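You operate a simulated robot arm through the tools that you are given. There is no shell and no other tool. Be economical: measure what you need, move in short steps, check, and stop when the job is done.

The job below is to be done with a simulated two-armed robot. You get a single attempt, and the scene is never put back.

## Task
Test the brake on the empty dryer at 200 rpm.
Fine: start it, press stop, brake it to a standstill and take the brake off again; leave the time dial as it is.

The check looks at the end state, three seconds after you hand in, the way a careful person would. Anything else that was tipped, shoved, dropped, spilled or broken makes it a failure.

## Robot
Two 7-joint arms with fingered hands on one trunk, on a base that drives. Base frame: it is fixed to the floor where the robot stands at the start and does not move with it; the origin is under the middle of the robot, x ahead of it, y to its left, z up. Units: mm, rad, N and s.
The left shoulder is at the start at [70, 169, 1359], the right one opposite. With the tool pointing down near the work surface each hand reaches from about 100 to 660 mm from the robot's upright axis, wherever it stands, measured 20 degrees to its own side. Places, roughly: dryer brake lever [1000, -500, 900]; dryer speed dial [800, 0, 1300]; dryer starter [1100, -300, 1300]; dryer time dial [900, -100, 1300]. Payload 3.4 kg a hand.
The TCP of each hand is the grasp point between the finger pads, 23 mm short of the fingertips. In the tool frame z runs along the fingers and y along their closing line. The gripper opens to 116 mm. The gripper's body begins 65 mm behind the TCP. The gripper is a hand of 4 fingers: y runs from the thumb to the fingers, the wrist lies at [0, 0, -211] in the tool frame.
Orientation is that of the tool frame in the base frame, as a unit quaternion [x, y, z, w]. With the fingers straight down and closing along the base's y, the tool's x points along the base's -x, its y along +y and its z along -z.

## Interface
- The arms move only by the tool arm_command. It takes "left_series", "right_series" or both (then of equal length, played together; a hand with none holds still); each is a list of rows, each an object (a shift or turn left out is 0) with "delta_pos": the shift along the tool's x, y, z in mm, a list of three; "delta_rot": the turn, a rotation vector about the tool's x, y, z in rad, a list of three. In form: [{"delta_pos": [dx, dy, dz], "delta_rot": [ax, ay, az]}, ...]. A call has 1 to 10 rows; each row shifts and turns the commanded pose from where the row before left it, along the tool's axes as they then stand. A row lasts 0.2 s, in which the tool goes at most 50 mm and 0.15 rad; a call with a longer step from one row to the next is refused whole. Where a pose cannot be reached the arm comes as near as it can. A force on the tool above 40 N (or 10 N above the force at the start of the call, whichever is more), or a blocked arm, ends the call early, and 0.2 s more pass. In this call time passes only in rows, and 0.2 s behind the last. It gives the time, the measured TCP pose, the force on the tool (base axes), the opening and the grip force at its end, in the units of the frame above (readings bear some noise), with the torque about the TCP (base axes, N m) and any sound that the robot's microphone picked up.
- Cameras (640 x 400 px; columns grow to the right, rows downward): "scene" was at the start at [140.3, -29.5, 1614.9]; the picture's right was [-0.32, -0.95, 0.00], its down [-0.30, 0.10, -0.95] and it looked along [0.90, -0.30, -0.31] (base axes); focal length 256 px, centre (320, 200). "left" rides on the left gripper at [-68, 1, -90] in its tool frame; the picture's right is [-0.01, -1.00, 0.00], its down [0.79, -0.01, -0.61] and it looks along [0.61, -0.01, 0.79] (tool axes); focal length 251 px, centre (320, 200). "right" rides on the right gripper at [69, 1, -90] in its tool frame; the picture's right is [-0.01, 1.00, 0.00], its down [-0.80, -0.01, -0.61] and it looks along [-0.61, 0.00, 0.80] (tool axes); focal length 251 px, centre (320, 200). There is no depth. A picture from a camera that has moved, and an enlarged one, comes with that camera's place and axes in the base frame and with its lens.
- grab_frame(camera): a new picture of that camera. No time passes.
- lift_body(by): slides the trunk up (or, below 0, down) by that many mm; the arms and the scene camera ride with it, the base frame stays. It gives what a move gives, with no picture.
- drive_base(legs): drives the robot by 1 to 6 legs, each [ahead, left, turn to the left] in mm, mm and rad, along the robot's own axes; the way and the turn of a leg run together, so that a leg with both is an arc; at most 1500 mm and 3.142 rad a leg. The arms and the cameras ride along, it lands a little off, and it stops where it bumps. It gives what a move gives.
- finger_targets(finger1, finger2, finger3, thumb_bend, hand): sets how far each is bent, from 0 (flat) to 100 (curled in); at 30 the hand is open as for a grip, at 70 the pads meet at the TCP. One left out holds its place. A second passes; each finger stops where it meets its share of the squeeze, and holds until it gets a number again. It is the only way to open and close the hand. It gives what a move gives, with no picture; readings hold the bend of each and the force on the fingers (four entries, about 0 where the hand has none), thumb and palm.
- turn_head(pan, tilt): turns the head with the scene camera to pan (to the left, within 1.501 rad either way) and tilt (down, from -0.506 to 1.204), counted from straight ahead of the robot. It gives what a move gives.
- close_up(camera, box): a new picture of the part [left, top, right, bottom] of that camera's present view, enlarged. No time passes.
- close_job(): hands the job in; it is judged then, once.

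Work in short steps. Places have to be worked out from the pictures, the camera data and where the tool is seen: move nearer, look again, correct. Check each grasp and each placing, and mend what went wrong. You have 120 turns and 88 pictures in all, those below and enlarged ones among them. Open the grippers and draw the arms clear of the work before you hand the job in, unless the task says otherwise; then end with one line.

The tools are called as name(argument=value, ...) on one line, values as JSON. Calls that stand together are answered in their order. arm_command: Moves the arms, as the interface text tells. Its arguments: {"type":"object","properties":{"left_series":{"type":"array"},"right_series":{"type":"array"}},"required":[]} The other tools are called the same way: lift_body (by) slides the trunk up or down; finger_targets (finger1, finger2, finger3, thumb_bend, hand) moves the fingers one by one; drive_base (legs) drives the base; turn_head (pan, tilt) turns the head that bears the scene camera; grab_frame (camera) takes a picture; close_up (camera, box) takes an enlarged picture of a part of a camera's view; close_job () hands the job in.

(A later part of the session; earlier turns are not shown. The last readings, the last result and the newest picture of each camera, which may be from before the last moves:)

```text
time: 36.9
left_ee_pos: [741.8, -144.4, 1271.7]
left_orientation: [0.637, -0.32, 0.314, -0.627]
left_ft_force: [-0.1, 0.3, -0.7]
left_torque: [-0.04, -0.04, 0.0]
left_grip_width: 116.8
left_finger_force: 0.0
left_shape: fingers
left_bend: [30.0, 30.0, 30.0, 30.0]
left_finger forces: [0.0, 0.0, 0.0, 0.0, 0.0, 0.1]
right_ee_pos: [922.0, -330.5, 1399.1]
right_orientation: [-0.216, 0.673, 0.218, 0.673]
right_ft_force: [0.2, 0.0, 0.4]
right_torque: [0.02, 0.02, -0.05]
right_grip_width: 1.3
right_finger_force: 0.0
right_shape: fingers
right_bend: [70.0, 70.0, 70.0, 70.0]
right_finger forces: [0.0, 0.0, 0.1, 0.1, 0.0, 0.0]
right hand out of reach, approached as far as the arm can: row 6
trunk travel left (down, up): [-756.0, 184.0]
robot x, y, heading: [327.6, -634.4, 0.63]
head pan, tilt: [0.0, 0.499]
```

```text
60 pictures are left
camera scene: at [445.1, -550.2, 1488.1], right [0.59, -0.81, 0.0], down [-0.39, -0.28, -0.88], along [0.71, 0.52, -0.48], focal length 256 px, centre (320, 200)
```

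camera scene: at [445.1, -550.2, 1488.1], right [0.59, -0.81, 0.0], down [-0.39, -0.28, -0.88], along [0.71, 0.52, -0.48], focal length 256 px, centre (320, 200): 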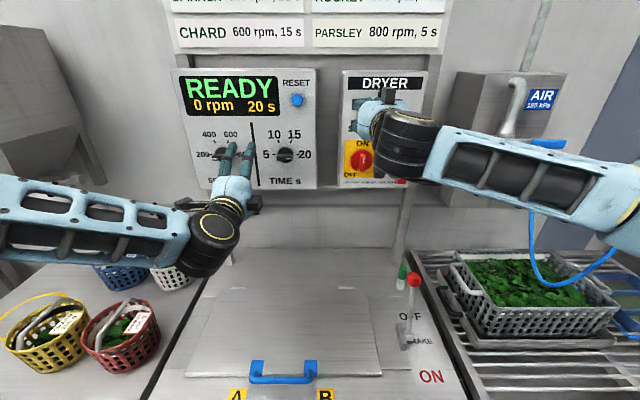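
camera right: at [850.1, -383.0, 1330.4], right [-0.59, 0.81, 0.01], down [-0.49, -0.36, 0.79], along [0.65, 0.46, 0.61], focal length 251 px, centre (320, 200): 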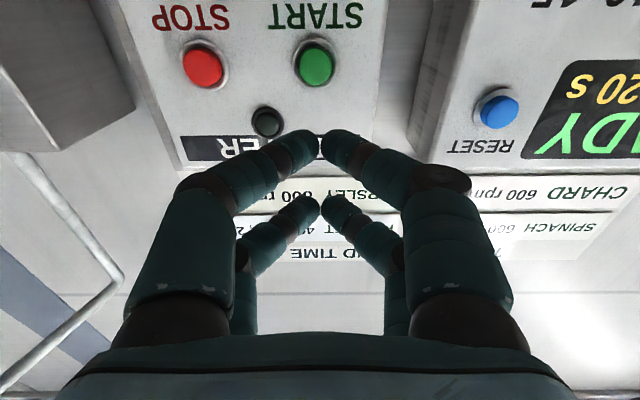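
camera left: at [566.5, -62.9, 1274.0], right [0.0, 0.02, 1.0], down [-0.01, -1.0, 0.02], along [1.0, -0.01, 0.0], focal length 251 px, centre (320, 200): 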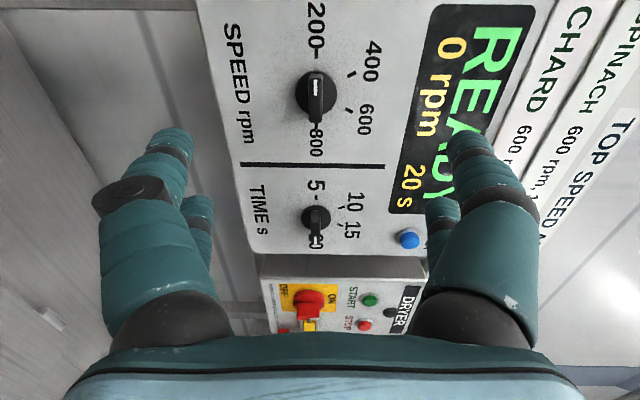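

START is at tool (34,-3,144), so I shift down 14 and advance 95, then check before pressing.

arm_command(right_series=[{"delta_pos": [14, -3, 25]}, {"delta_pos": [0, 0, 30]}, {"delta_pos": [0, 0, 25]}, {"delta_pos": [0, 0, 15]}])

grab_frame(camera="right")

```text
time: 37.9
left_ee_pos: [740.6, -145.0, 1272.8]
left_orientation: [0.637, -0.318, 0.315, -0.627]
left_ft_force: [-0.5, -0.7, 0.1]
left_torque: [-0.02, -0.02, 0.04]
left_grip_width: 116.7
left_finger_force: 0.0
left_shape: fingers
left_bend: [30.0, 30.0, 30.0, 30.0]
left_finger forces: [0.0, 0.1, 0.0, 0.0, 0.1, 0.0]
right_ee_pos: [997.2, -330.5, 1383.2]
right_orientation: [-0.218, 0.672, 0.219, 0.673]
right_ft_force: [0.4, 0.1, 0.1]
right_torque: [0.01, 0.01, 0.01]
right_grip_width: 1.1
right_finger_force: 0.0
right_shape: fingers
right_bend: [70.0, 70.0, 70.0, 70.0]
right_finger forces: [0.1, 0.1, 0.1, 0.1, 0.0, 0.0]
right hand out of reach, approached as far as the arm can: row 1, 2, 3, 4
trunk travel left (down, up): [-756.0, 184.0]
robot x, y, heading: [331.8, -635.1, 0.632]
head pan, tilt: [0.0, 0.499]
```

```text
59 pictures are left
camera right: at [924.7, -383.6, 1314.6], right [-0.59, 0.81, 0.01], down [-0.49, -0.36, 0.79], along [0.65, 0.46, 0.61], focal length 251 px, centre (320, 200)
```

right: 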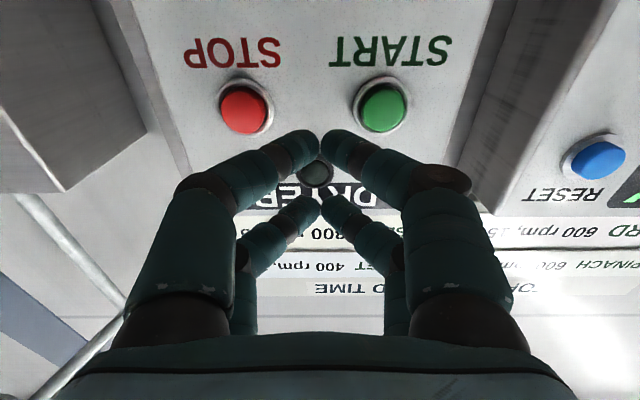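

The arm can't hold closer than about 150 mm from the body axis at this height, so it slid right. I'll drive the base 45 mm left to bring START into range.

drive_base(legs=[[0, 45, 0]])

grab_frame(camera="right")

```text
time: 38.8
left_ee_pos: [721.8, -116.4, 1274.0]
left_orientation: [0.635, -0.322, 0.313, -0.629]
left_ft_force: [0.4, -1.1, 0.5]
left_torque: [0.0, 0.01, 0.04]
left_grip_width: 116.7
left_finger_force: 0.1
left_shape: fingers
left_bend: [30.0, 30.0, 30.0, 30.0]
left_finger forces: [0.0, 0.0, 0.0, 0.0, 0.1, 0.0]
right_ee_pos: [976.2, -304.1, 1382.7]
right_orientation: [-0.215, 0.673, 0.219, 0.672]
right_ft_force: [0.5, -0.3, -0.2]
right_torque: [0.03, -0.04, 0.02]
right_grip_width: 1.1
right_finger_force: 0.1
right_shape: fingers
right_bend: [70.0, 70.0, 70.0, 70.0]
right_finger forces: [0.0, 0.0, 0.0, 0.0, 0.0, 0.0]
trunk travel left (down, up): [-756.0, 184.0]
robot x, y, heading: [301.9, -599.0, 0.626]
head pan, tilt: [0.0, 0.499]
```

```text
58 pictures are left
camera right: at [903.8, -356.1, 1313.8], right [-0.58, 0.81, 0.02], down [-0.49, -0.37, 0.79], along [0.65, 0.46, 0.61], focal length 251 px, centre (320, 200)
```

right: 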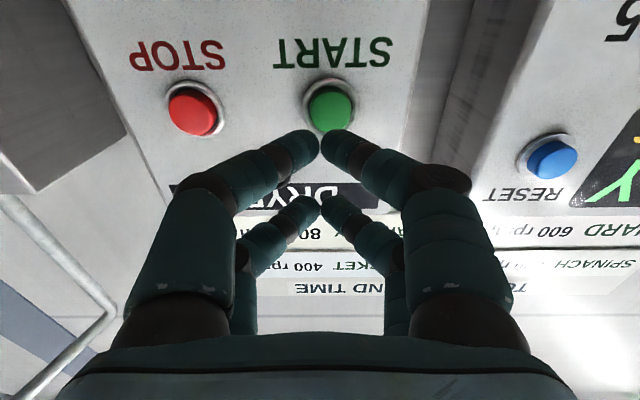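

START is now at tool (18,8,82), right in front of the lower tips. Approaching, then pressing gently.

arm_command(right_series=[{"delta_pos": [0, 6, 20]}, {"delta_pos": [0, 0, 20]}, {"delta_pos": [0, 0, 10]}])

grab_frame(camera="right")

```text
time: 39.6
left_ee_pos: [715.9, -109.9, 1273.2]
left_orientation: [0.637, -0.319, 0.316, -0.626]
left_ft_force: [-0.4, 0.0, 0.2]
left_torque: [-0.02, 0.0, -0.03]
left_grip_width: 116.5
left_finger_force: 0.0
left_shape: fingers
left_bend: [30.0, 30.0, 30.0, 30.0]
left_finger forces: [0.0, 0.0, 0.0, 0.1, 0.0, 0.1]
right_ee_pos: [1000.7, -300.5, 1380.0]
right_orientation: [-0.217, 0.672, 0.217, 0.674]
right_ft_force: [-0.4, 0.6, -0.2]
right_torque: [0.01, 0.04, 0.0]
right_grip_width: 1.4
right_finger_force: 0.1
right_shape: fingers
right_bend: [70.0, 70.0, 70.0, 70.0]
right_finger forces: [0.1, 0.0, 0.0, 0.0, 0.0, 0.0]
right hand out of reach, approached as far as the arm can: row 1, 2, 3
trunk travel left (down, up): [-756.0, 184.0]
robot x, y, heading: [304.9, -603.1, 0.631]
head pan, tilt: [0.0, 0.499]
```

```text
57 pictures are left
camera right: at [927.6, -354.0, 1311.3], right [-0.59, 0.81, 0.01], down [-0.49, -0.36, 0.79], along [0.65, 0.46, 0.61], focal length 251 px, centre (320, 200)
```

right: 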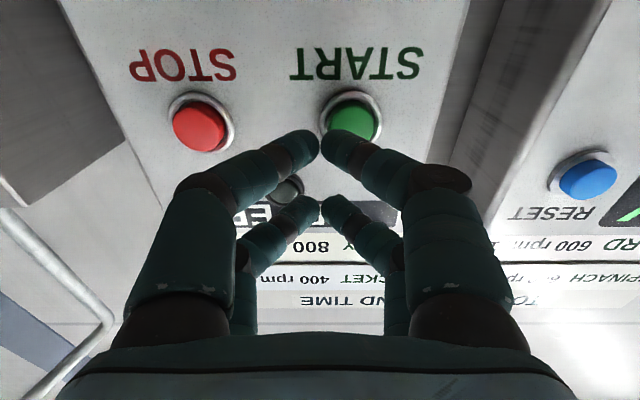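

The hand is 130 mm above the shoulder, which restricts it. I'll back off a little, raise the trunk 110, shift the base 40 left, and bring the hand back down relative to the shoulder.

arm_command(right_series=[{"delta_pos": [0, 0, -40]}])

lift_body(by=110)

drive_base(legs=[[0, 40, 0]])

arm_command(right_series=[{"delta_pos": [40, -10, 0]}, {"delta_pos": [40, -10, 0]}, {"delta_pos": [30, -10, 0]}])

grab_frame(camera="right")

```text
time: 40.0
left_ee_pos: [716.8, -114.2, 1274.6]
left_orientation: [0.635, -0.32, 0.315, -0.628]
left_ft_force: [0.7, -0.2, -0.4]
left_torque: [0.02, 0.0, 0.03]
left_grip_width: 116.7
left_finger_force: 0.0
left_shape: fingers
left_bend: [30.0, 30.0, 30.0, 30.0]
left_finger forces: [0.0, 0.0, 0.0, 0.1, 0.0, 0.0]
right_ee_pos: [966.9, -331.3, 1380.4]
right_orientation: [-0.216, 0.672, 0.218, 0.673]
right_ft_force: [-0.6, -0.7, 0.7]
right_torque: [0.02, -0.01, -0.01]
right_grip_width: 1.4
right_finger_force: 0.0
right_shape: fingers
right_bend: [70.0, 70.0, 70.0, 70.0]
right_finger forces: [0.0, 0.1, 0.1, 0.0, 0.0, 0.1]
trunk travel left (down, up): [-756.0, 184.0]
robot x, y, heading: [302.3, -599.3, 0.628]
head pan, tilt: [0.0, 0.499]
```

```text
time: 41.4
left_ee_pos: [715.6, -110.6, 1382.5]
left_orientation: [0.636, -0.32, 0.315, -0.627]
left_ft_force: [0.1, -0.2, 0.1]
left_torque: [-0.02, 0.05, 0.01]
left_grip_width: 116.8
left_finger_force: 0.0
left_shape: fingers
left_bend: [30.0, 30.0, 30.0, 30.0]
left_finger forces: [0.0, 0.0, 0.0, 0.1, 0.1, 0.1]
right_ee_pos: [966.7, -326.4, 1491.1]
right_orientation: [-0.217, 0.672, 0.219, 0.673]
right_ft_force: [0.9, 0.4, -0.6]
right_torque: [0.01, 0.02, 0.0]
right_grip_width: 1.2
right_finger_force: 0.0
right_shape: fingers
right_bend: [70.0, 70.0, 70.0, 70.0]
right_finger forces: [0.0, 0.1, 0.1, 0.0, 0.0, 0.0]
trunk travel left (down, up): [-866.0, 74.0]
robot x, y, heading: [302.1, -598.6, 0.629]
head pan, tilt: [0.0, 0.499]
```

```text
time: 42.3
left_ee_pos: [699.9, -88.2, 1383.1]
left_orientation: [0.635, -0.323, 0.313, -0.628]
left_ft_force: [0.8, 0.0, 0.2]
left_torque: [0.0, 0.01, 0.05]
left_grip_width: 116.8
left_finger_force: 0.0
left_shape: fingers
left_bend: [30.0, 30.0, 30.0, 30.0]
left_finger forces: [0.0, 0.1, 0.0, 0.0, 0.0, 0.1]
right_ee_pos: [952.1, -303.8, 1488.7]
right_orientation: [-0.213, 0.674, 0.22, 0.672]
right_ft_force: [-0.3, -0.7, 1.0]
right_torque: [0.01, -0.02, 0.07]
right_grip_width: 1.3
right_finger_force: 0.1
right_shape: fingers
right_bend: [70.0, 70.0, 70.0, 70.0]
right_finger forces: [0.0, 0.0, 0.0, 0.0, 0.1, 0.1]
trunk travel left (down, up): [-866.0, 74.0]
robot x, y, heading: [277.9, -561.0, 0.624]
head pan, tilt: [0.0, 0.499]
```

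```text
time: 43.1
left_ee_pos: [694.7, -82.4, 1383.4]
left_orientation: [0.636, -0.322, 0.315, -0.627]
left_ft_force: [0.9, 0.5, -0.2]
left_torque: [0.02, -0.01, -0.02]
left_grip_width: 116.8
left_finger_force: 0.0
left_shape: fingers
left_bend: [30.0, 30.0, 30.0, 30.0]
left_finger forces: [0.0, 0.0, 0.0, 0.0, 0.0, 0.0]
right_ee_pos: [964.4, -352.9, 1464.9]
right_orientation: [-0.22, 0.675, 0.216, 0.67]
right_ft_force: [-0.2, -0.5, 0.0]
right_torque: [0.01, -0.01, 0.0]
right_grip_width: 1.1
right_finger_force: 0.0
right_shape: fingers
right_bend: [70.0, 70.0, 70.0, 70.0]
right_finger forces: [0.1, 0.1, 0.0, 0.0, 0.0, 0.0]
right hand out of reach, approached as far as the arm can: row 1, 2, 3
trunk travel left (down, up): [-866.0, 74.0]
robot x, y, heading: [277.0, -566.4, 0.624]
head pan, tilt: [0.0, 0.499]
```

```text
56 pictures are left
camera right: at [892.8, -405.5, 1397.2], right [-0.58, 0.81, 0.01], down [-0.48, -0.36, 0.8], along [0.65, 0.46, 0.6], focal length 251 px, centre (320, 200)
```

right: 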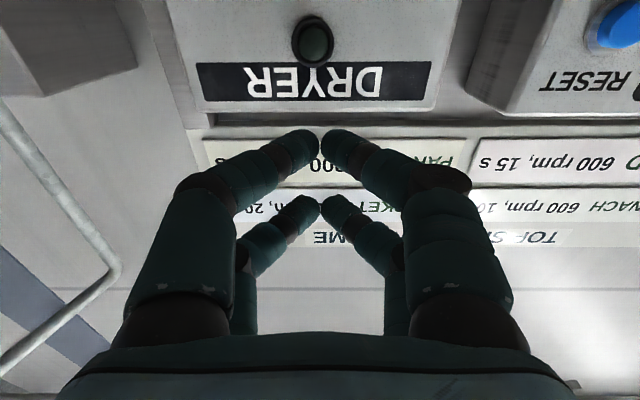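

The joint limit seems to come from the wrist bend, since the forearm comes in from the right. I'll yaw the hand about 0.6 rad left to relieve it, then lower.

arm_command(right_series=[{"delta_rot": [-0.15, 0, 0]}, {"delta_rot": [-0.15, 0, 0]}, {"delta_rot": [-0.15, 0, 0]}, {"delta_rot": [-0.15, 0, 0]}, {"delta_pos": [27, 0, 0]}, {"delta_pos": [27, 0, 0]}, {"delta_pos": [27, 0, 0]}])

grab_frame(camera="right")

grab_frame(camera="scene")

```text
time: 44.7
left_ee_pos: [694.3, -78.1, 1382.5]
left_orientation: [0.636, -0.321, 0.316, -0.627]
left_ft_force: [-0.4, -0.1, -0.3]
left_torque: [0.01, 0.03, 0.0]
left_grip_width: 116.8
left_finger_force: 0.1
left_shape: fingers
left_bend: [30.0, 30.0, 30.0, 30.0]
left_finger forces: [0.0, 0.1, 0.0, 0.0, 0.0, 0.0]
right_ee_pos: [966.2, -348.7, 1385.3]
right_orientation: [-0.406, 0.578, 0.406, 0.58]
right_ft_force: [0.2, -0.2, 0.3]
right_torque: [-0.02, -0.01, -0.02]
right_grip_width: 1.1
right_finger_force: 0.1
right_shape: fingers
right_bend: [70.0, 70.0, 70.0, 70.0]
right_finger forces: [0.1, 0.1, 0.0, 0.1, 0.1, 0.0]
trunk travel left (down, up): [-866.0, 74.0]
robot x, y, heading: [277.4, -569.5, 0.625]
head pan, tilt: [0.0, 0.499]
```

```text
55 pictures are left
camera right: at [935.0, -433.0, 1317.6], right [-0.94, 0.34, 0.01], down [-0.2, -0.57, 0.79], along [0.28, 0.74, 0.61], focal length 251 px, centre (320, 200)
```

right: 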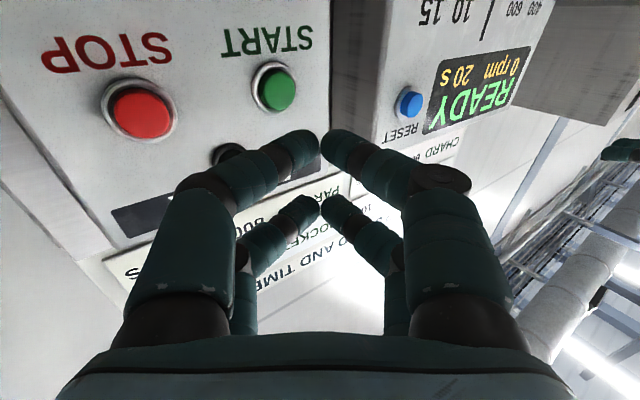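

```text
54 pictures are left
camera scene: at [395.3, -482.5, 1598.3], right [0.58, -0.81, 0.0], down [-0.39, -0.28, -0.88], along [0.71, 0.51, -0.48], focal length 256 px, centre (320, 200)
```

scene: 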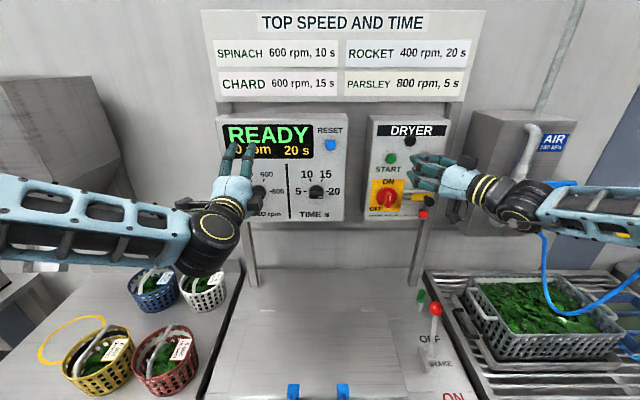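

That freed the arm. START triangulates to about (1042,-249,1369). I'll reduce the yaw to about 0.33 so the outer knuckle stays clear of STOP, then advance 85 along the fingers.

arm_command(right_series=[{"delta_rot": [0.125, 0, 0]}, {"delta_rot": [0.125, 0, 0]}, {"delta_pos": [-4, 0, 30]}, {"delta_pos": [0, 0, 30]}, {"delta_pos": [0, 0, 25]}])

grab_frame(camera="right")

```text
time: 45.9
left_ee_pos: [694.5, -79.8, 1383.5]
left_orientation: [0.635, -0.321, 0.316, -0.627]
left_ft_force: [0.4, 1.1, 0.1]
left_torque: [-0.02, -0.01, -0.05]
left_grip_width: 116.9
left_finger_force: 0.1
left_shape: fingers
left_bend: [30.0, 30.0, 30.0, 30.0]
left_finger forces: [0.0, 0.0, 0.0, 0.0, 0.1, 0.0]
right_ee_pos: [1014.4, -278.7, 1389.2]
right_orientation: [-0.33, 0.625, 0.33, 0.625]
right_ft_force: [-0.3, -0.6, -1.0]
right_torque: [-0.01, 0.03, 0.0]
right_grip_width: 0.9
right_finger_force: 0.6
right_shape: fingers
right_bend: [70.0, 70.0, 70.0, 70.0]
right_finger forces: [0.0, 0.0, 0.1, 0.1, 1.3, 0.0]
trunk travel left (down, up): [-866.0, 74.0]
robot x, y, heading: [278.4, -564.0, 0.625]
head pan, tilt: [0.0, 0.499]
```

```text
53 pictures are left
camera right: at [965.1, -353.0, 1321.2], right [-0.83, 0.56, 0.01], down [-0.34, -0.51, 0.79], along [0.45, 0.65, 0.61], focal length 251 px, centre (320, 200)
```

right: 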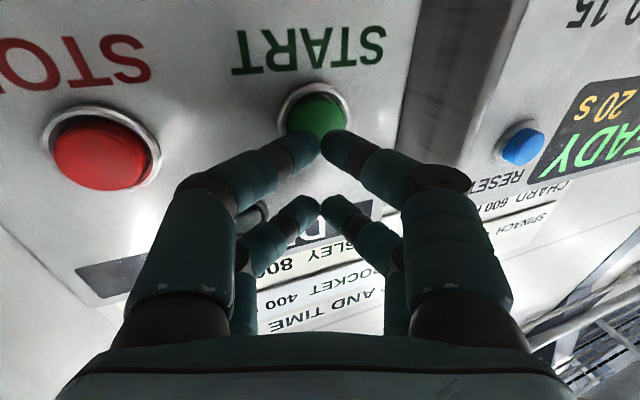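

Tips are almost at START (slight thumb contact). I'll shift 5 mm down and press in small steps.

arm_command(right_series=[{"delta_pos": [5, 0, 2]}, {"delta_pos": [0, 0, 5]}, {"delta_pos": [0, 0, 5]}])

close_up(camera="scene", box=[200, 100, 460, 240])

```text
time: 46.7
left_ee_pos: [692.4, -82.6, 1384.5]
left_orientation: [0.636, -0.32, 0.316, -0.627]
left_ft_force: [-0.1, 0.1, 0.0]
left_torque: [-0.01, 0.02, 0.04]
left_grip_width: 116.9
left_finger_force: 0.0
left_shape: fingers
left_bend: [30.0, 30.0, 30.0, 30.0]
left_finger forces: [0.0, 0.0, 0.1, 0.0, 0.1, 0.0]
right_ee_pos: [1017.9, -271.7, 1385.8]
right_orientation: [-0.329, 0.625, 0.33, 0.626]
right_ft_force: [-5.9, -8.2, -1.1]
right_torque: [-0.17, 0.1, 0.01]
right_grip_width: 0.0
right_finger_force: 5.3
right_shape: fingers
right_bend: [70.0, 70.0, 70.0, 73.0]
right_finger forces: [0.0, 0.1, 0.0, 0.0, 9.8, 0.0]
trunk travel left (down, up): [-866.0, 74.0]
robot x, y, heading: [277.4, -563.2, 0.626]
head pan, tilt: [0.0, 0.499]
heard: click
```

```text
2.46 times, centred on (330, 170) of scene
camera zoom: at [392.9, -486.7, 1598.6], right [0.58, -0.81, 0.0], down [-0.39, -0.28, -0.88], along [0.71, 0.51, -0.48], focal length 631 px, centre (295, 274)
```

zoom: 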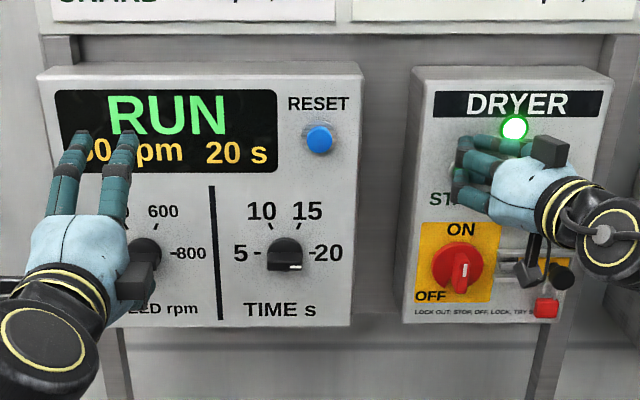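

It's in RUN and accelerating. I'll back off and move in front of STOP, watching the speed.

arm_command(right_series=[{"delta_pos": [0, 0, -35]}, {"delta_pos": [0, -43, -15]}, {"delta_pos": [0, -44, 0]}])

grab_frame(camera="right")

close_up(camera="scene", box=[200, 100, 460, 240])

```text
time: 47.5
left_ee_pos: [696.5, -80.4, 1381.7]
left_orientation: [0.636, -0.322, 0.316, -0.626]
left_ft_force: [0.4, 1.5, 0.7]
left_torque: [0.0, 0.02, -0.02]
left_grip_width: 116.7
left_finger_force: 0.2
left_shape: fingers
left_bend: [30.0, 30.0, 30.0, 30.0]
left_finger forces: [0.0, 0.0, 0.0, 0.0, 0.0, 0.0]
right_ee_pos: [1067.0, -357.6, 1383.0]
right_orientation: [-0.329, 0.626, 0.33, 0.625]
right_ft_force: [0.2, 0.2, 0.0]
right_torque: [0.0, 0.0, 0.03]
right_grip_width: 1.4
right_finger_force: 0.0
right_shape: fingers
right_bend: [70.0, 70.0, 70.0, 70.0]
right_finger forces: [0.0, 0.0, 0.0, 0.1, 0.0, 0.0]
trunk travel left (down, up): [-866.0, 74.0]
robot x, y, heading: [279.2, -566.8, 0.625]
head pan, tilt: [0.0, 0.499]
```

```text
51 pictures are left
camera right: at [1015.4, -432.1, 1314.7], right [-0.83, 0.56, 0.01], down [-0.34, -0.51, 0.79], along [0.45, 0.65, 0.61], focal length 251 px, centre (320, 200)
```

right: 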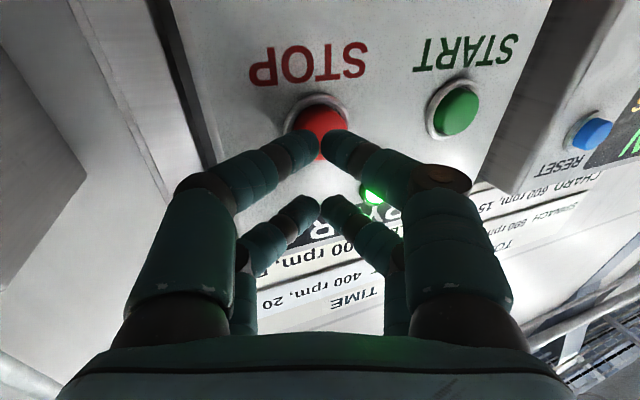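

```text
2.46 times, centred on (330, 170) of scene
camera zoom: at [397.7, -483.3, 1598.1], right [0.58, -0.81, 0.0], down [-0.39, -0.28, -0.88], along [0.71, 0.51, -0.48], focal length 631 px, centre (295, 274)
```

zoom: 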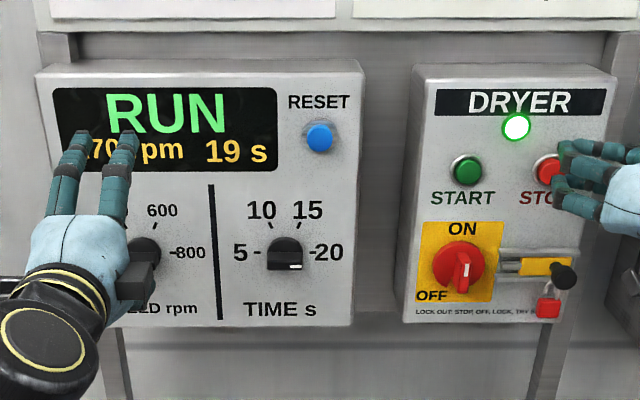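

170 rpm and climbing. While it reaches 200 I'll pull the left hand back out of the display's view.

arm_command(left_series=[{"delta_pos": [0, -40, -25]}, {"delta_pos": [0, -40, -25]}, {"delta_pos": [0, -40, -20]}])

close_up(camera="scene", box=[200, 100, 460, 240])

```text
time: 48.3
left_ee_pos: [640.8, -121.8, 1504.6]
left_orientation: [0.637, -0.321, 0.317, -0.626]
left_ft_force: [-0.1, 0.3, -0.6]
left_torque: [-0.01, 0.01, 0.0]
left_grip_width: 116.4
left_finger_force: 0.1
left_shape: fingers
left_bend: [30.0, 30.0, 30.0, 30.0]
left_finger forces: [0.0, 0.0, 0.0, 0.0, 0.0, 0.0]
right_ee_pos: [1064.3, -357.5, 1383.1]
right_orientation: [-0.329, 0.626, 0.329, 0.626]
right_ft_force: [0.0, -0.2, -0.1]
right_torque: [-0.02, 0.02, -0.03]
right_grip_width: 1.3
right_finger_force: 0.0
right_shape: fingers
right_bend: [70.0, 70.0, 70.0, 70.0]
right_finger forces: [0.1, 0.1, 0.0, 0.1, 0.0, 0.0]
trunk travel left (down, up): [-866.0, 74.0]
robot x, y, heading: [281.0, -565.7, 0.623]
head pan, tilt: [0.0, 0.499]
```

```text
2.46 times, centred on (330, 170) of scene
camera zoom: at [395.9, -483.6, 1598.2], right [0.58, -0.81, 0.0], down [-0.39, -0.28, -0.88], along [0.71, 0.51, -0.48], focal length 631 px, centre (295, 274)
```

zoom: 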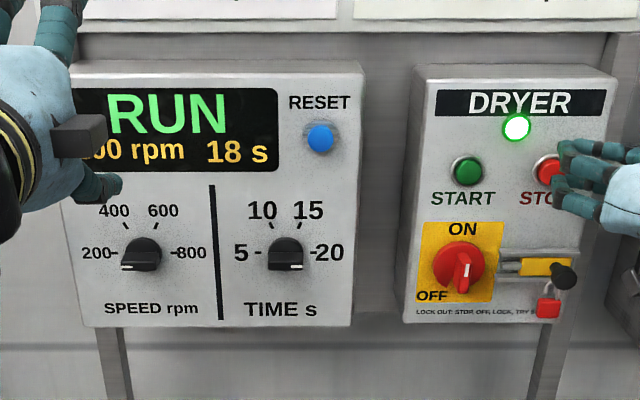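

It's at 200 rpm. Pressing STOP now.

arm_command(right_series=[{"delta_pos": [0, 0, 10]}, {"delta_pos": [0, 0, 7]}, {"delta_pos": [0, 0, 6]}])

close_up(camera="scene", box=[200, 100, 460, 240])

```text
time: 49.1
left_ee_pos: [636.7, -126.7, 1507.0]
left_orientation: [0.635, -0.32, 0.316, -0.629]
left_ft_force: [0.2, -0.3, -0.5]
left_torque: [0.01, 0.01, -0.01]
left_grip_width: 116.8
left_finger_force: 0.1
left_shape: fingers
left_bend: [30.0, 30.0, 30.0, 30.0]
left_finger forces: [0.0, 0.1, 0.1, 0.0, 0.0, 0.0]
right_ee_pos: [1073.2, -344.6, 1387.3]
right_orientation: [-0.328, 0.625, 0.33, 0.627]
right_ft_force: [-9.7, -12.9, -2.1]
right_torque: [-0.24, 0.19, -0.05]
right_grip_width: 0.0
right_finger_force: 8.8
right_shape: fingers
right_bend: [69.0, 70.0, 70.0, 75.0]
right_finger forces: [0.0, 0.2, 0.0, 0.0, 17.3, 0.0]
trunk travel left (down, up): [-866.0, 74.0]
robot x, y, heading: [279.8, -570.4, 0.625]
head pan, tilt: [0.0, 0.499]
heard: click
```

```text
2.46 times, centred on (330, 170) of scene
camera zoom: at [391.4, -489.4, 1598.8], right [0.58, -0.81, 0.0], down [-0.39, -0.28, -0.88], along [0.71, 0.51, -0.47], focal length 631 px, centre (295, 274)
```

zoom: 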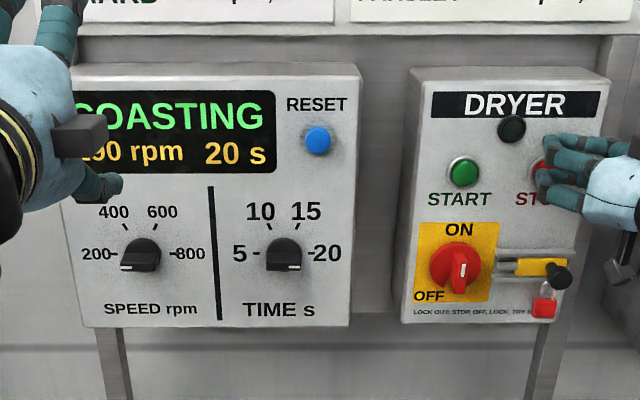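

COASTING from 190. I retreat from STOP, swing down and pitch the hand toward the lever knob (~(967,-465,992)).

arm_command(right_series=[{"delta_pos": [0, 0, -50]}, {"delta_pos": [40.6, 2, -20.6], "delta_rot": [0, 0.1125, 0]}, {"delta_pos": [42.7, 2, -15.9], "delta_rot": [0, 0.1125, 0]}, {"delta_pos": [44.2, 2, -11], "delta_rot": [0, 0.1125, 0]}, {"delta_pos": [45.1, 2, -6], "delta_rot": [0, 0.1125, 0]}, {"delta_pos": [45.5, 2, -0.9], "delta_rot": [0, 0.1125, 0]}, {"delta_pos": [45.3, 2, 4.2], "delta_rot": [0, 0.1125, 0]}, {"delta_pos": [44.6, 2, 9.3], "delta_rot": [0, 0.1125, 0]}, {"delta_pos": [43.2, 2, 14.2], "delta_rot": [0, 0.1125, 0]}])

grab_frame(camera="scene")

grab_frame(camera="right")

```text
time: 51.1
left_ee_pos: [641.7, -120.9, 1505.3]
left_orientation: [0.636, -0.321, 0.316, -0.626]
left_ft_force: [0.5, -0.2, -0.1]
left_torque: [-0.01, -0.02, 0.02]
left_grip_width: 116.8
left_finger_force: 0.0
left_shape: fingers
left_bend: [30.0, 30.0, 30.0, 30.0]
left_finger forces: [0.1, 0.0, 0.0, 0.1, 0.0, 0.1]
right_ee_pos: [943.8, -506.7, 1057.8]
right_orientation: [-0.441, 0.835, 0.154, 0.29]
right_ft_force: [-0.3, 0.1, -0.7]
right_torque: [0.03, 0.04, -0.02]
right_grip_width: 1.2
right_finger_force: 0.1
right_shape: fingers
right_bend: [70.0, 70.0, 70.0, 70.0]
right_finger forces: [0.0, 0.0, 0.0, 0.0, 0.0, 0.0]
trunk travel left (down, up): [-866.0, 74.0]
robot x, y, heading: [277.0, -567.3, 0.628]
head pan, tilt: [0.0, 0.499]
```

```text
47 pictures are left
camera scene: at [396.2, -483.0, 1598.2], right [0.58, -0.81, 0.0], down [-0.39, -0.28, -0.88], along [0.71, 0.51, -0.48], focal length 256 px, centre (320, 200)
```

scene: 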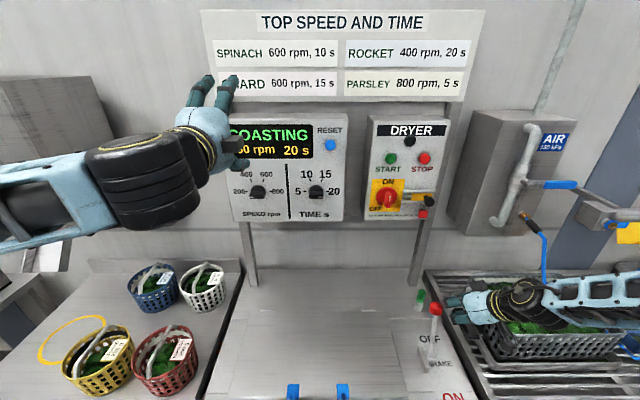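

```text
46 pictures are left
camera right: at [881.6, -597.8, 1086.0], right [-0.82, 0.57, 0.01], down [0.15, 0.2, 0.97], along [0.55, 0.8, -0.25], focal length 251 px, centre (320, 200)
```

right: 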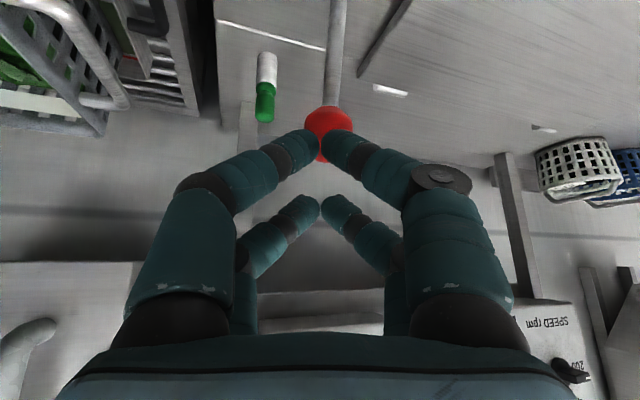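

Still coasting at ~160. Knob is at tool (-1,8,79) — right ahead. Opening the hand, then advancing onto it.

finger_targets(hand="right", finger1=35, finger2=35, finger3=35, thumb_bend=35)

arm_command(right_series=[{"delta_pos": [0, 7, 40]}, {"delta_pos": [0, 0, 38]}])

grab_frame(camera="right")

```text
time: 52.1
left_ee_pos: [640.8, -122.9, 1505.9]
left_orientation: [0.636, -0.321, 0.316, -0.627]
left_ft_force: [-0.3, -0.5, 0.9]
left_torque: [-0.02, 0.01, 0.01]
left_grip_width: 117.1
left_finger_force: 0.0
left_shape: fingers
left_bend: [30.0, 30.0, 30.0, 30.0]
left_finger forces: [0.0, 0.1, 0.0, 0.0, 0.0, 0.1]
right_ee_pos: [942.0, -507.2, 1058.1]
right_orientation: [-0.44, 0.835, 0.154, 0.292]
right_ft_force: [0.7, 0.6, 1.1]
right_torque: [0.01, -0.01, -0.02]
right_grip_width: 102.1
right_finger_force: 0.1
right_shape: fingers
right_bend: [35.0, 35.0, 35.0, 35.0]
right_finger forces: [0.0, 0.0, 0.0, 0.1, 0.0, 0.1]
trunk travel left (down, up): [-866.0, 74.0]
robot x, y, heading: [277.9, -566.8, 0.625]
head pan, tilt: [0.0, 0.499]
```

```text
time: 52.7
left_ee_pos: [641.3, -120.9, 1504.0]
left_orientation: [0.637, -0.32, 0.315, -0.627]
left_ft_force: [0.1, 0.8, 0.4]
left_torque: [0.0, -0.01, 0.0]
left_grip_width: 116.7
left_finger_force: 0.0
left_shape: fingers
left_bend: [30.0, 30.0, 30.0, 30.0]
left_finger forces: [0.1, 0.0, 0.1, 0.0, 0.0, 0.0]
right_ee_pos: [951.1, -483.4, 1026.4]
right_orientation: [-0.441, 0.835, 0.155, 0.291]
right_ft_force: [-0.4, 0.5, 0.0]
right_torque: [0.0, -0.03, -0.01]
right_grip_width: 102.1
right_finger_force: 0.1
right_shape: fingers
right_bend: [35.0, 35.0, 35.0, 35.0]
right_finger forces: [0.0, 0.0, 0.0, 0.1, 0.0, 0.0]
right hand out of reach, approached as far as the arm can: row 2
trunk travel left (down, up): [-866.0, 74.0]
robot x, y, heading: [280.4, -570.9, 0.62]
head pan, tilt: [0.0, 0.499]
```

```text
45 pictures are left
camera right: at [889.3, -573.5, 1054.5], right [-0.82, 0.57, 0.01], down [0.14, 0.2, 0.97], along [0.55, 0.8, -0.24], focal length 251 px, centre (320, 200)
```

right: 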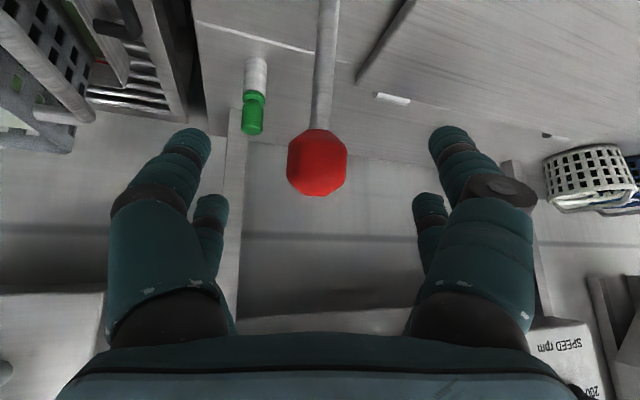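

Right arm is at its reach limit 40 mm short, so I lower the trunk 40 and then move forward onto the knob.

lift_body(by=-40)

arm_command(right_series=[{"delta_pos": [-20, 0, 16]}])

grab_frame(camera="right")

close_up(camera="scene", box=[200, 40, 560, 300])

```text
time: 53.5
left_ee_pos: [640.8, -122.3, 1465.3]
left_orientation: [0.636, -0.32, 0.316, -0.627]
left_ft_force: [0.4, 0.7, -0.6]
left_torque: [-0.02, -0.02, -0.01]
left_grip_width: 116.5
left_finger_force: 0.1
left_shape: fingers
left_bend: [30.0, 30.0, 30.0, 30.0]
left_finger forces: [0.0, 0.0, 0.1, 0.1, 0.0, 0.0]
right_ee_pos: [950.0, -482.9, 986.9]
right_orientation: [-0.441, 0.834, 0.154, 0.293]
right_ft_force: [-1.1, -0.8, 0.5]
right_torque: [-0.01, 0.01, -0.02]
right_grip_width: 102.2
right_finger_force: 0.1
right_shape: fingers
right_bend: [35.0, 35.0, 35.0, 35.0]
right_finger forces: [0.0, 0.0, 0.0, 0.0, 0.0, 0.1]
trunk travel left (down, up): [-826.0, 114.0]
robot x, y, heading: [277.3, -562.5, 0.627]
head pan, tilt: [0.0, 0.499]
```

```text
time: 53.9
left_ee_pos: [642.7, -120.9, 1464.9]
left_orientation: [0.636, -0.32, 0.316, -0.627]
left_ft_force: [-0.2, -0.3, -0.1]
left_torque: [-0.03, -0.01, 0.01]
left_grip_width: 116.6
left_finger_force: 0.1
left_shape: fingers
left_bend: [30.0, 30.0, 30.0, 30.0]
left_finger forces: [0.0, 0.0, 0.1, 0.1, 0.0, 0.0]
right_ee_pos: [952.0, -482.9, 986.9]
right_orientation: [-0.44, 0.835, 0.155, 0.291]
right_ft_force: [-0.2, 0.3, -0.3]
right_torque: [0.0, -0.01, 0.03]
right_grip_width: 102.3
right_finger_force: 0.1
right_shape: fingers
right_bend: [35.0, 35.0, 35.0, 35.0]
right_finger forces: [0.1, 0.0, 0.1, 0.1, 0.1, 0.0]
right hand out of reach, approached as far as the arm can: row 1
trunk travel left (down, up): [-826.0, 114.0]
robot x, y, heading: [275.9, -569.1, 0.628]
head pan, tilt: [0.0, 0.499]
```

```text
44 pictures are left
camera right: at [889.4, -573.4, 1014.5], right [-0.82, 0.57, 0.01], down [0.14, 0.2, 0.97], along [0.55, 0.8, -0.25], focal length 251 px, centre (320, 200)
```

right: 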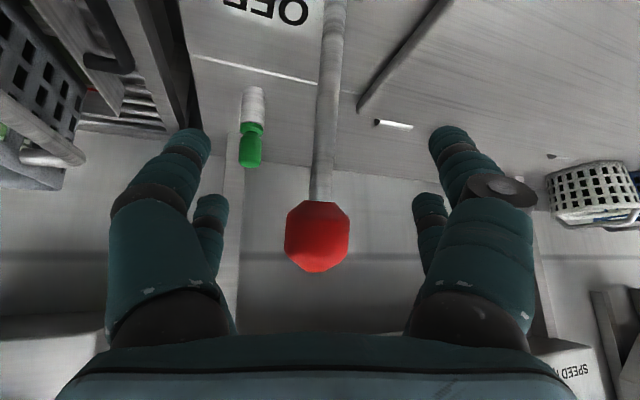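

```text
1.54 times, centred on (380, 170) of scene
camera zoom: at [395.9, -483.3, 1558.2], right [0.58, -0.81, 0.0], down [-0.39, -0.28, -0.88], along [0.71, 0.51, -0.48], focal length 394 px, centre (228, 246)
```

zoom: 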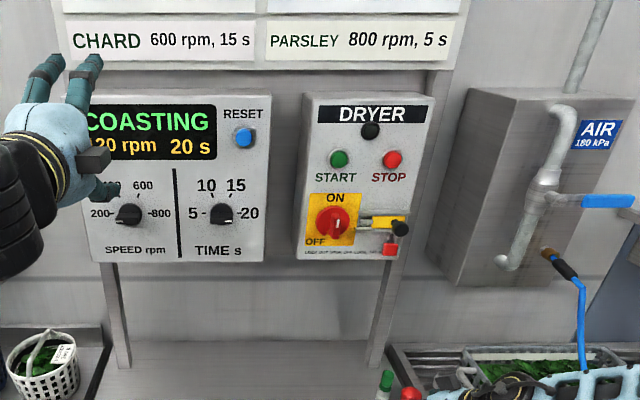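

120 rpm left. The knob is between the fingers but 28 mm too far, so I drive the base ahead 30 mm to centre it.

drive_base(legs=[[30, 0, 0]])

grab_frame(camera="right")

```text
time: 54.7
left_ee_pos: [659.5, -107.6, 1469.5]
left_orientation: [0.634, -0.32, 0.317, -0.629]
left_ft_force: [-0.1, -0.5, -0.7]
left_torque: [0.02, -0.01, -0.02]
left_grip_width: 116.6
left_finger_force: 0.1
left_shape: fingers
left_bend: [30.0, 30.0, 30.0, 30.0]
left_finger forces: [0.0, 0.0, 0.0, 0.1, 0.0, 0.0]
right_ee_pos: [972.0, -469.2, 989.9]
right_orientation: [-0.441, 0.834, 0.155, 0.294]
right_ft_force: [-1.0, -0.6, 0.3]
right_torque: [0.04, 0.0, 0.02]
right_grip_width: 102.1
right_finger_force: 0.0
right_shape: fingers
right_bend: [35.0, 35.0, 35.0, 35.0]
right_finger forces: [0.0, 0.0, 0.0, 0.0, 0.1, 0.1]
trunk travel left (down, up): [-826.0, 114.0]
robot x, y, heading: [297.4, -550.3, 0.623]
head pan, tilt: [0.0, 0.499]
```

```text
42 pictures are left
camera right: at [909.0, -559.2, 1017.9], right [-0.82, 0.57, 0.0], down [0.14, 0.19, 0.97], along [0.55, 0.8, -0.24], focal length 251 px, centre (320, 200)
```

right: 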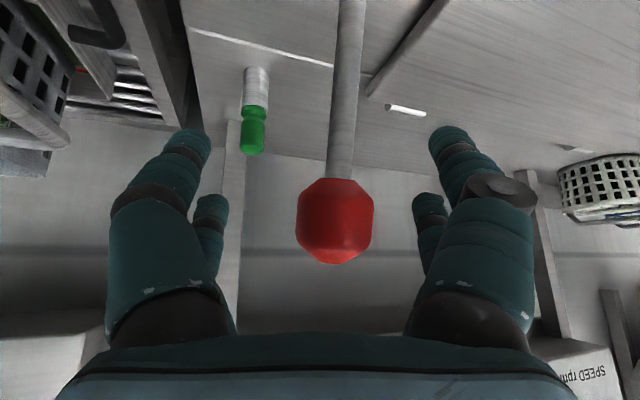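

Knob is now centred at the TCP. Closing the hand.

finger_targets(hand="right", finger1=70, finger2=70, finger3=70, thumb_bend=70)

grab_frame(camera="right")

```text
time: 55.7
left_ee_pos: [666.0, -102.2, 1464.5]
left_orientation: [0.636, -0.32, 0.317, -0.627]
left_ft_force: [0.1, 0.0, -0.5]
left_torque: [0.02, 0.05, 0.0]
left_grip_width: 116.6
left_finger_force: 0.1
left_shape: fingers
left_bend: [30.0, 30.0, 30.0, 30.0]
left_finger forces: [0.1, 0.0, 0.0, 0.0, 0.0, 0.0]
right_ee_pos: [974.7, -464.9, 987.7]
right_orientation: [-0.441, 0.835, 0.154, 0.292]
right_ft_force: [-2.4, 5.0, -3.2]
right_torque: [0.08, -0.04, -0.11]
right_grip_width: 9.1
right_finger_force: 3.3
right_shape: fingers
right_bend: [65.0, 69.0, 70.0, 70.0]
right_finger forces: [5.1, 0.8, 0.0, 0.0, 0.1, 0.0]
trunk travel left (down, up): [-826.0, 114.0]
robot x, y, heading: [305.4, -548.0, 0.628]
head pan, tilt: [0.0, 0.499]
```

```text
41 pictures are left
camera right: at [913.2, -554.5, 1014.9], right [-0.82, 0.57, 0.01], down [0.14, 0.2, 0.97], along [0.55, 0.8, -0.25], focal length 251 px, centre (320, 200)
```

right: 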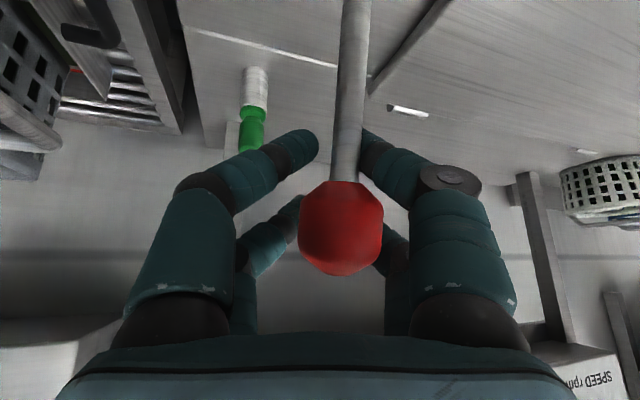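

The fingers straddle the rod with the far pair closed behind the knob — good for pulling. Pulling toward the robot (ON) 60 mm.

arm_command(right_series=[{"delta_pos": [22.2, 9.7, -17.6]}, {"delta_pos": [22.2, 9.7, -17.6]}])

grab_frame(camera="scene")

grab_frame(camera="right")

```text
time: 56.3
left_ee_pos: [666.5, -102.2, 1465.1]
left_orientation: [0.636, -0.321, 0.315, -0.627]
left_ft_force: [0.4, -0.6, -0.4]
left_torque: [-0.01, -0.06, 0.02]
left_grip_width: 116.6
left_finger_force: 0.1
left_shape: fingers
left_bend: [30.0, 30.0, 30.0, 30.0]
left_finger forces: [0.0, 0.0, 0.0, 0.0, 0.1, 0.0]
right_ee_pos: [925.9, -500.7, 985.5]
right_orientation: [-0.442, 0.835, 0.154, 0.29]
right_ft_force: [-5.0, 7.3, -3.1]
right_torque: [0.16, -0.25, -0.17]
right_grip_width: 11.2
right_finger_force: 6.4
right_shape: fingers
right_bend: [63.0, 70.0, 70.0, 70.0]
right_finger forces: [13.2, 0.0, 0.0, 0.1, 0.1, 0.1]
trunk travel left (down, up): [-826.0, 114.0]
robot x, y, heading: [304.0, -549.8, 0.622]
head pan, tilt: [0.0, 0.499]
```

```text
40 pictures are left
camera scene: at [420.7, -464.4, 1557.9], right [0.59, -0.81, 0.0], down [-0.39, -0.28, -0.88], along [0.71, 0.51, -0.48], focal length 256 px, centre (320, 200)
```

scene: 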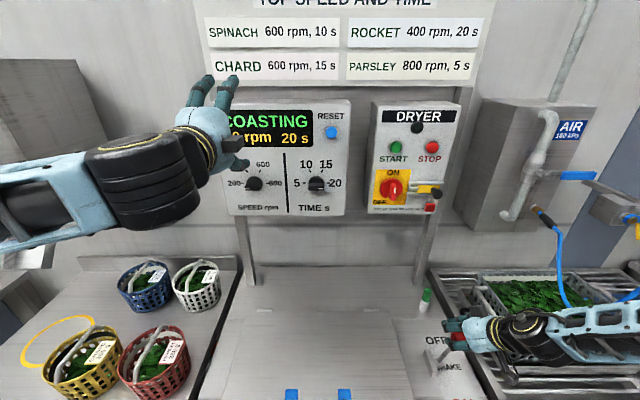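

```text
39 pictures are left
camera right: at [864.9, -591.9, 1015.0], right [-0.82, 0.57, 0.01], down [0.15, 0.2, 0.97], along [0.55, 0.8, -0.25], focal length 251 px, centre (320, 200)
```

right: 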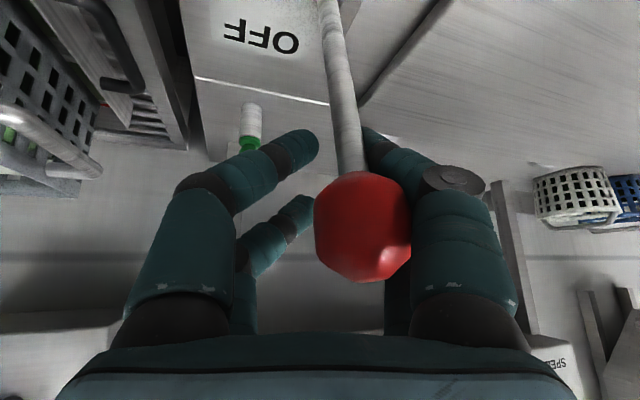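

The lever follows; the knob is drifting toward +y in the hand. Continue pulling with a bit more +y.

arm_command(right_series=[{"delta_pos": [22.2, 14, -17.6]}, {"delta_pos": [22.2, 14, -15]}])

grab_frame(camera="scene")

grab_frame(camera="right")

```text
time: 56.9
left_ee_pos: [664.9, -105.4, 1465.8]
left_orientation: [0.635, -0.321, 0.316, -0.628]
left_ft_force: [0.0, 0.7, 0.1]
left_torque: [0.0, -0.02, 0.02]
left_grip_width: 116.5
left_finger_force: 0.0
left_shape: fingers
left_bend: [30.0, 30.0, 30.0, 30.0]
left_finger forces: [0.0, 0.0, 0.0, 0.0, 0.0, 0.0]
right_ee_pos: [873.7, -532.1, 985.5]
right_orientation: [-0.44, 0.835, 0.154, 0.293]
right_ft_force: [3.7, 3.9, 0.9]
right_torque: [0.04, -0.03, -0.02]
right_grip_width: 1.6
right_finger_force: 2.9
right_shape: fingers
right_bend: [70.0, 69.0, 68.0, 70.0]
right_finger forces: [0.0, 2.2, 2.9, 0.0, 0.0, 0.1]
trunk travel left (down, up): [-826.0, 114.0]
robot x, y, heading: [301.3, -549.6, 0.624]
head pan, tilt: [0.0, 0.499]
```

```text
38 pictures are left
camera scene: at [419.8, -467.8, 1558.5], right [0.58, -0.81, 0.0], down [-0.39, -0.28, -0.88], along [0.71, 0.51, -0.48], focal length 256 px, centre (320, 200)
```

scene: 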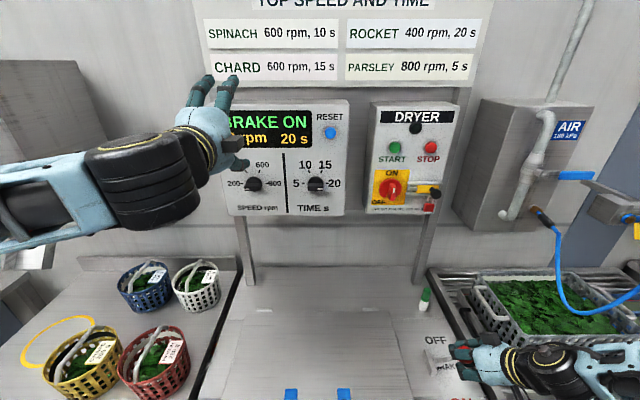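

```text
37 pictures are left
camera right: at [811.4, -622.4, 1013.3], right [-0.82, 0.57, 0.0], down [0.14, 0.2, 0.97], along [0.55, 0.8, -0.24], focal length 251 px, centre (320, 200)
```

right: 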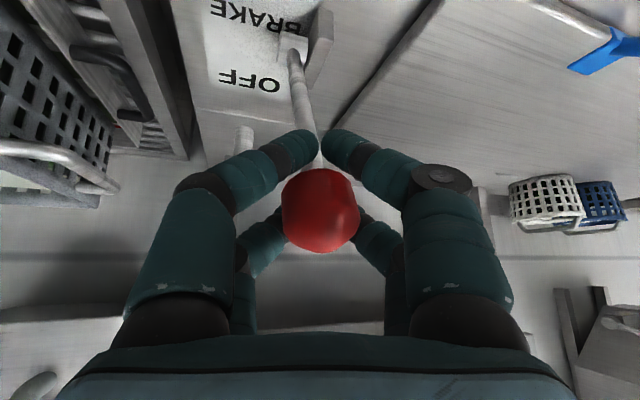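

BRAKE ON. I hold it here and draw the left hand away from the display to read the speed.

arm_command(left_series=[{"delta_pos": [0, 0, -40]}, {"delta_pos": [0, 0, -40]}, {"delta_pos": [0, 0, -20]}, {"delta_pos": [0, 0, 0]}])

close_up(camera="scene", box=[180, 80, 360, 220])

```text
time: 57.9
left_ee_pos: [585.4, -162.0, 1465.3]
left_orientation: [0.636, -0.32, 0.316, -0.627]
left_ft_force: [-0.8, -0.2, 0.4]
left_torque: [0.02, -0.01, 0.0]
left_grip_width: 116.5
left_finger_force: 0.0
left_shape: fingers
left_bend: [30.0, 30.0, 30.0, 30.0]
left_finger forces: [0.0, 0.0, 0.0, 0.0, 0.1, 0.0]
right_ee_pos: [872.9, -530.4, 985.0]
right_orientation: [-0.44, 0.836, 0.154, 0.291]
right_ft_force: [2.0, 1.3, 0.3]
right_torque: [-0.01, 0.0, 0.04]
right_grip_width: 1.6
right_finger_force: 1.2
right_shape: fingers
right_bend: [70.0, 69.0, 68.0, 70.0]
right_finger forces: [0.1, 0.6, 2.1, 0.1, 0.1, 0.0]
trunk travel left (down, up): [-826.0, 114.0]
robot x, y, heading: [304.8, -546.1, 0.628]
head pan, tilt: [0.0, 0.499]
```

```text
2.86 times, centred on (270, 150) of scene
camera zoom: at [420.7, -465.6, 1558.2], right [0.58, -0.81, 0.0], down [-0.39, -0.28, -0.88], along [0.71, 0.51, -0.48], focal length 732 px, centre (463, 343)
```

zoom: 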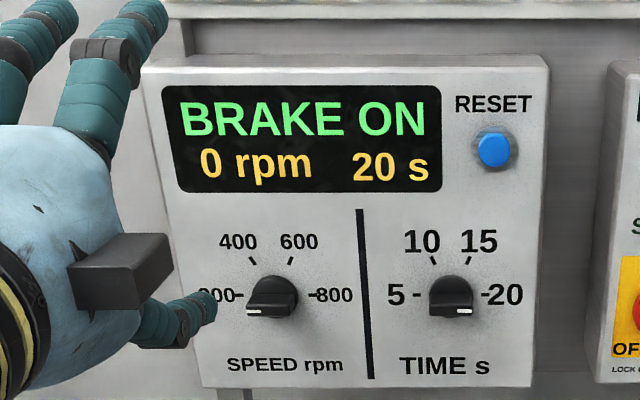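

Standstill: 0 rpm with dial at 200, time 20. Now I push the lever back to OFF along the reverse path.

arm_command(right_series=[{"delta_pos": [-22.2, -9.7, 17.6]}, {"delta_pos": [-22.2, -9.7, 17.6]}, {"delta_pos": [-22.2, -9.7, 17.6]}, {"delta_pos": [-22.2, -9.7, 17.6]}])

grab_frame(camera="right")

grab_frame(camera="scene")

```text
time: 59.0
left_ee_pos: [581.5, -168.5, 1467.5]
left_orientation: [0.634, -0.321, 0.318, -0.628]
left_ft_force: [0.2, 0.0, -0.4]
left_torque: [-0.02, -0.03, -0.01]
left_grip_width: 116.8
left_finger_force: 0.1
left_shape: fingers
left_bend: [30.0, 30.0, 30.0, 30.0]
left_finger forces: [0.0, 0.0, 0.0, 0.0, 0.0, 0.0]
right_ee_pos: [960.5, -472.1, 982.2]
right_orientation: [-0.439, 0.837, 0.153, 0.288]
right_ft_force: [-8.2, -16.3, 8.2]
right_torque: [-0.54, 0.35, -0.01]
right_grip_width: 5.2
right_finger_force: 15.7
right_shape: fingers
right_bend: [66.0, 66.0, 65.0, 74.0]
right_finger forces: [4.0, 3.2, 4.4, 0.1, 19.6, 0.0]
trunk travel left (down, up): [-826.0, 114.0]
robot x, y, heading: [304.2, -552.2, 0.619]
head pan, tilt: [0.0, 0.499]
stopped in row 4 (right hand): the force on the tool passed its limit at 42 N (the readings are from after the stop); the commanded pose is now the measured one
```

```text
35 pictures are left
camera right: at [897.5, -562.0, 1011.1], right [-0.82, 0.57, 0.01], down [0.15, 0.2, 0.97], along [0.55, 0.79, -0.25], focal length 251 px, centre (320, 200)
```

right: 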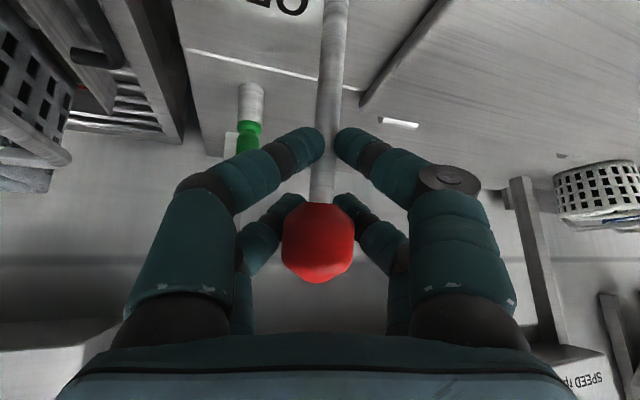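

```text
34 pictures are left
camera scene: at [415.5, -470.7, 1558.8], right [0.58, -0.81, 0.0], down [-0.39, -0.28, -0.88], along [0.72, 0.51, -0.48], focal length 256 px, centre (320, 200)
```

scene: 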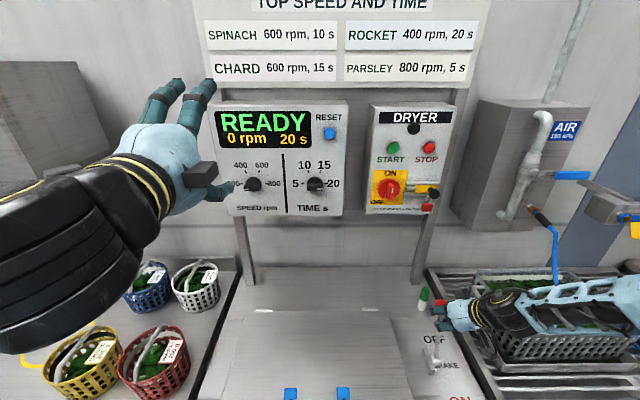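

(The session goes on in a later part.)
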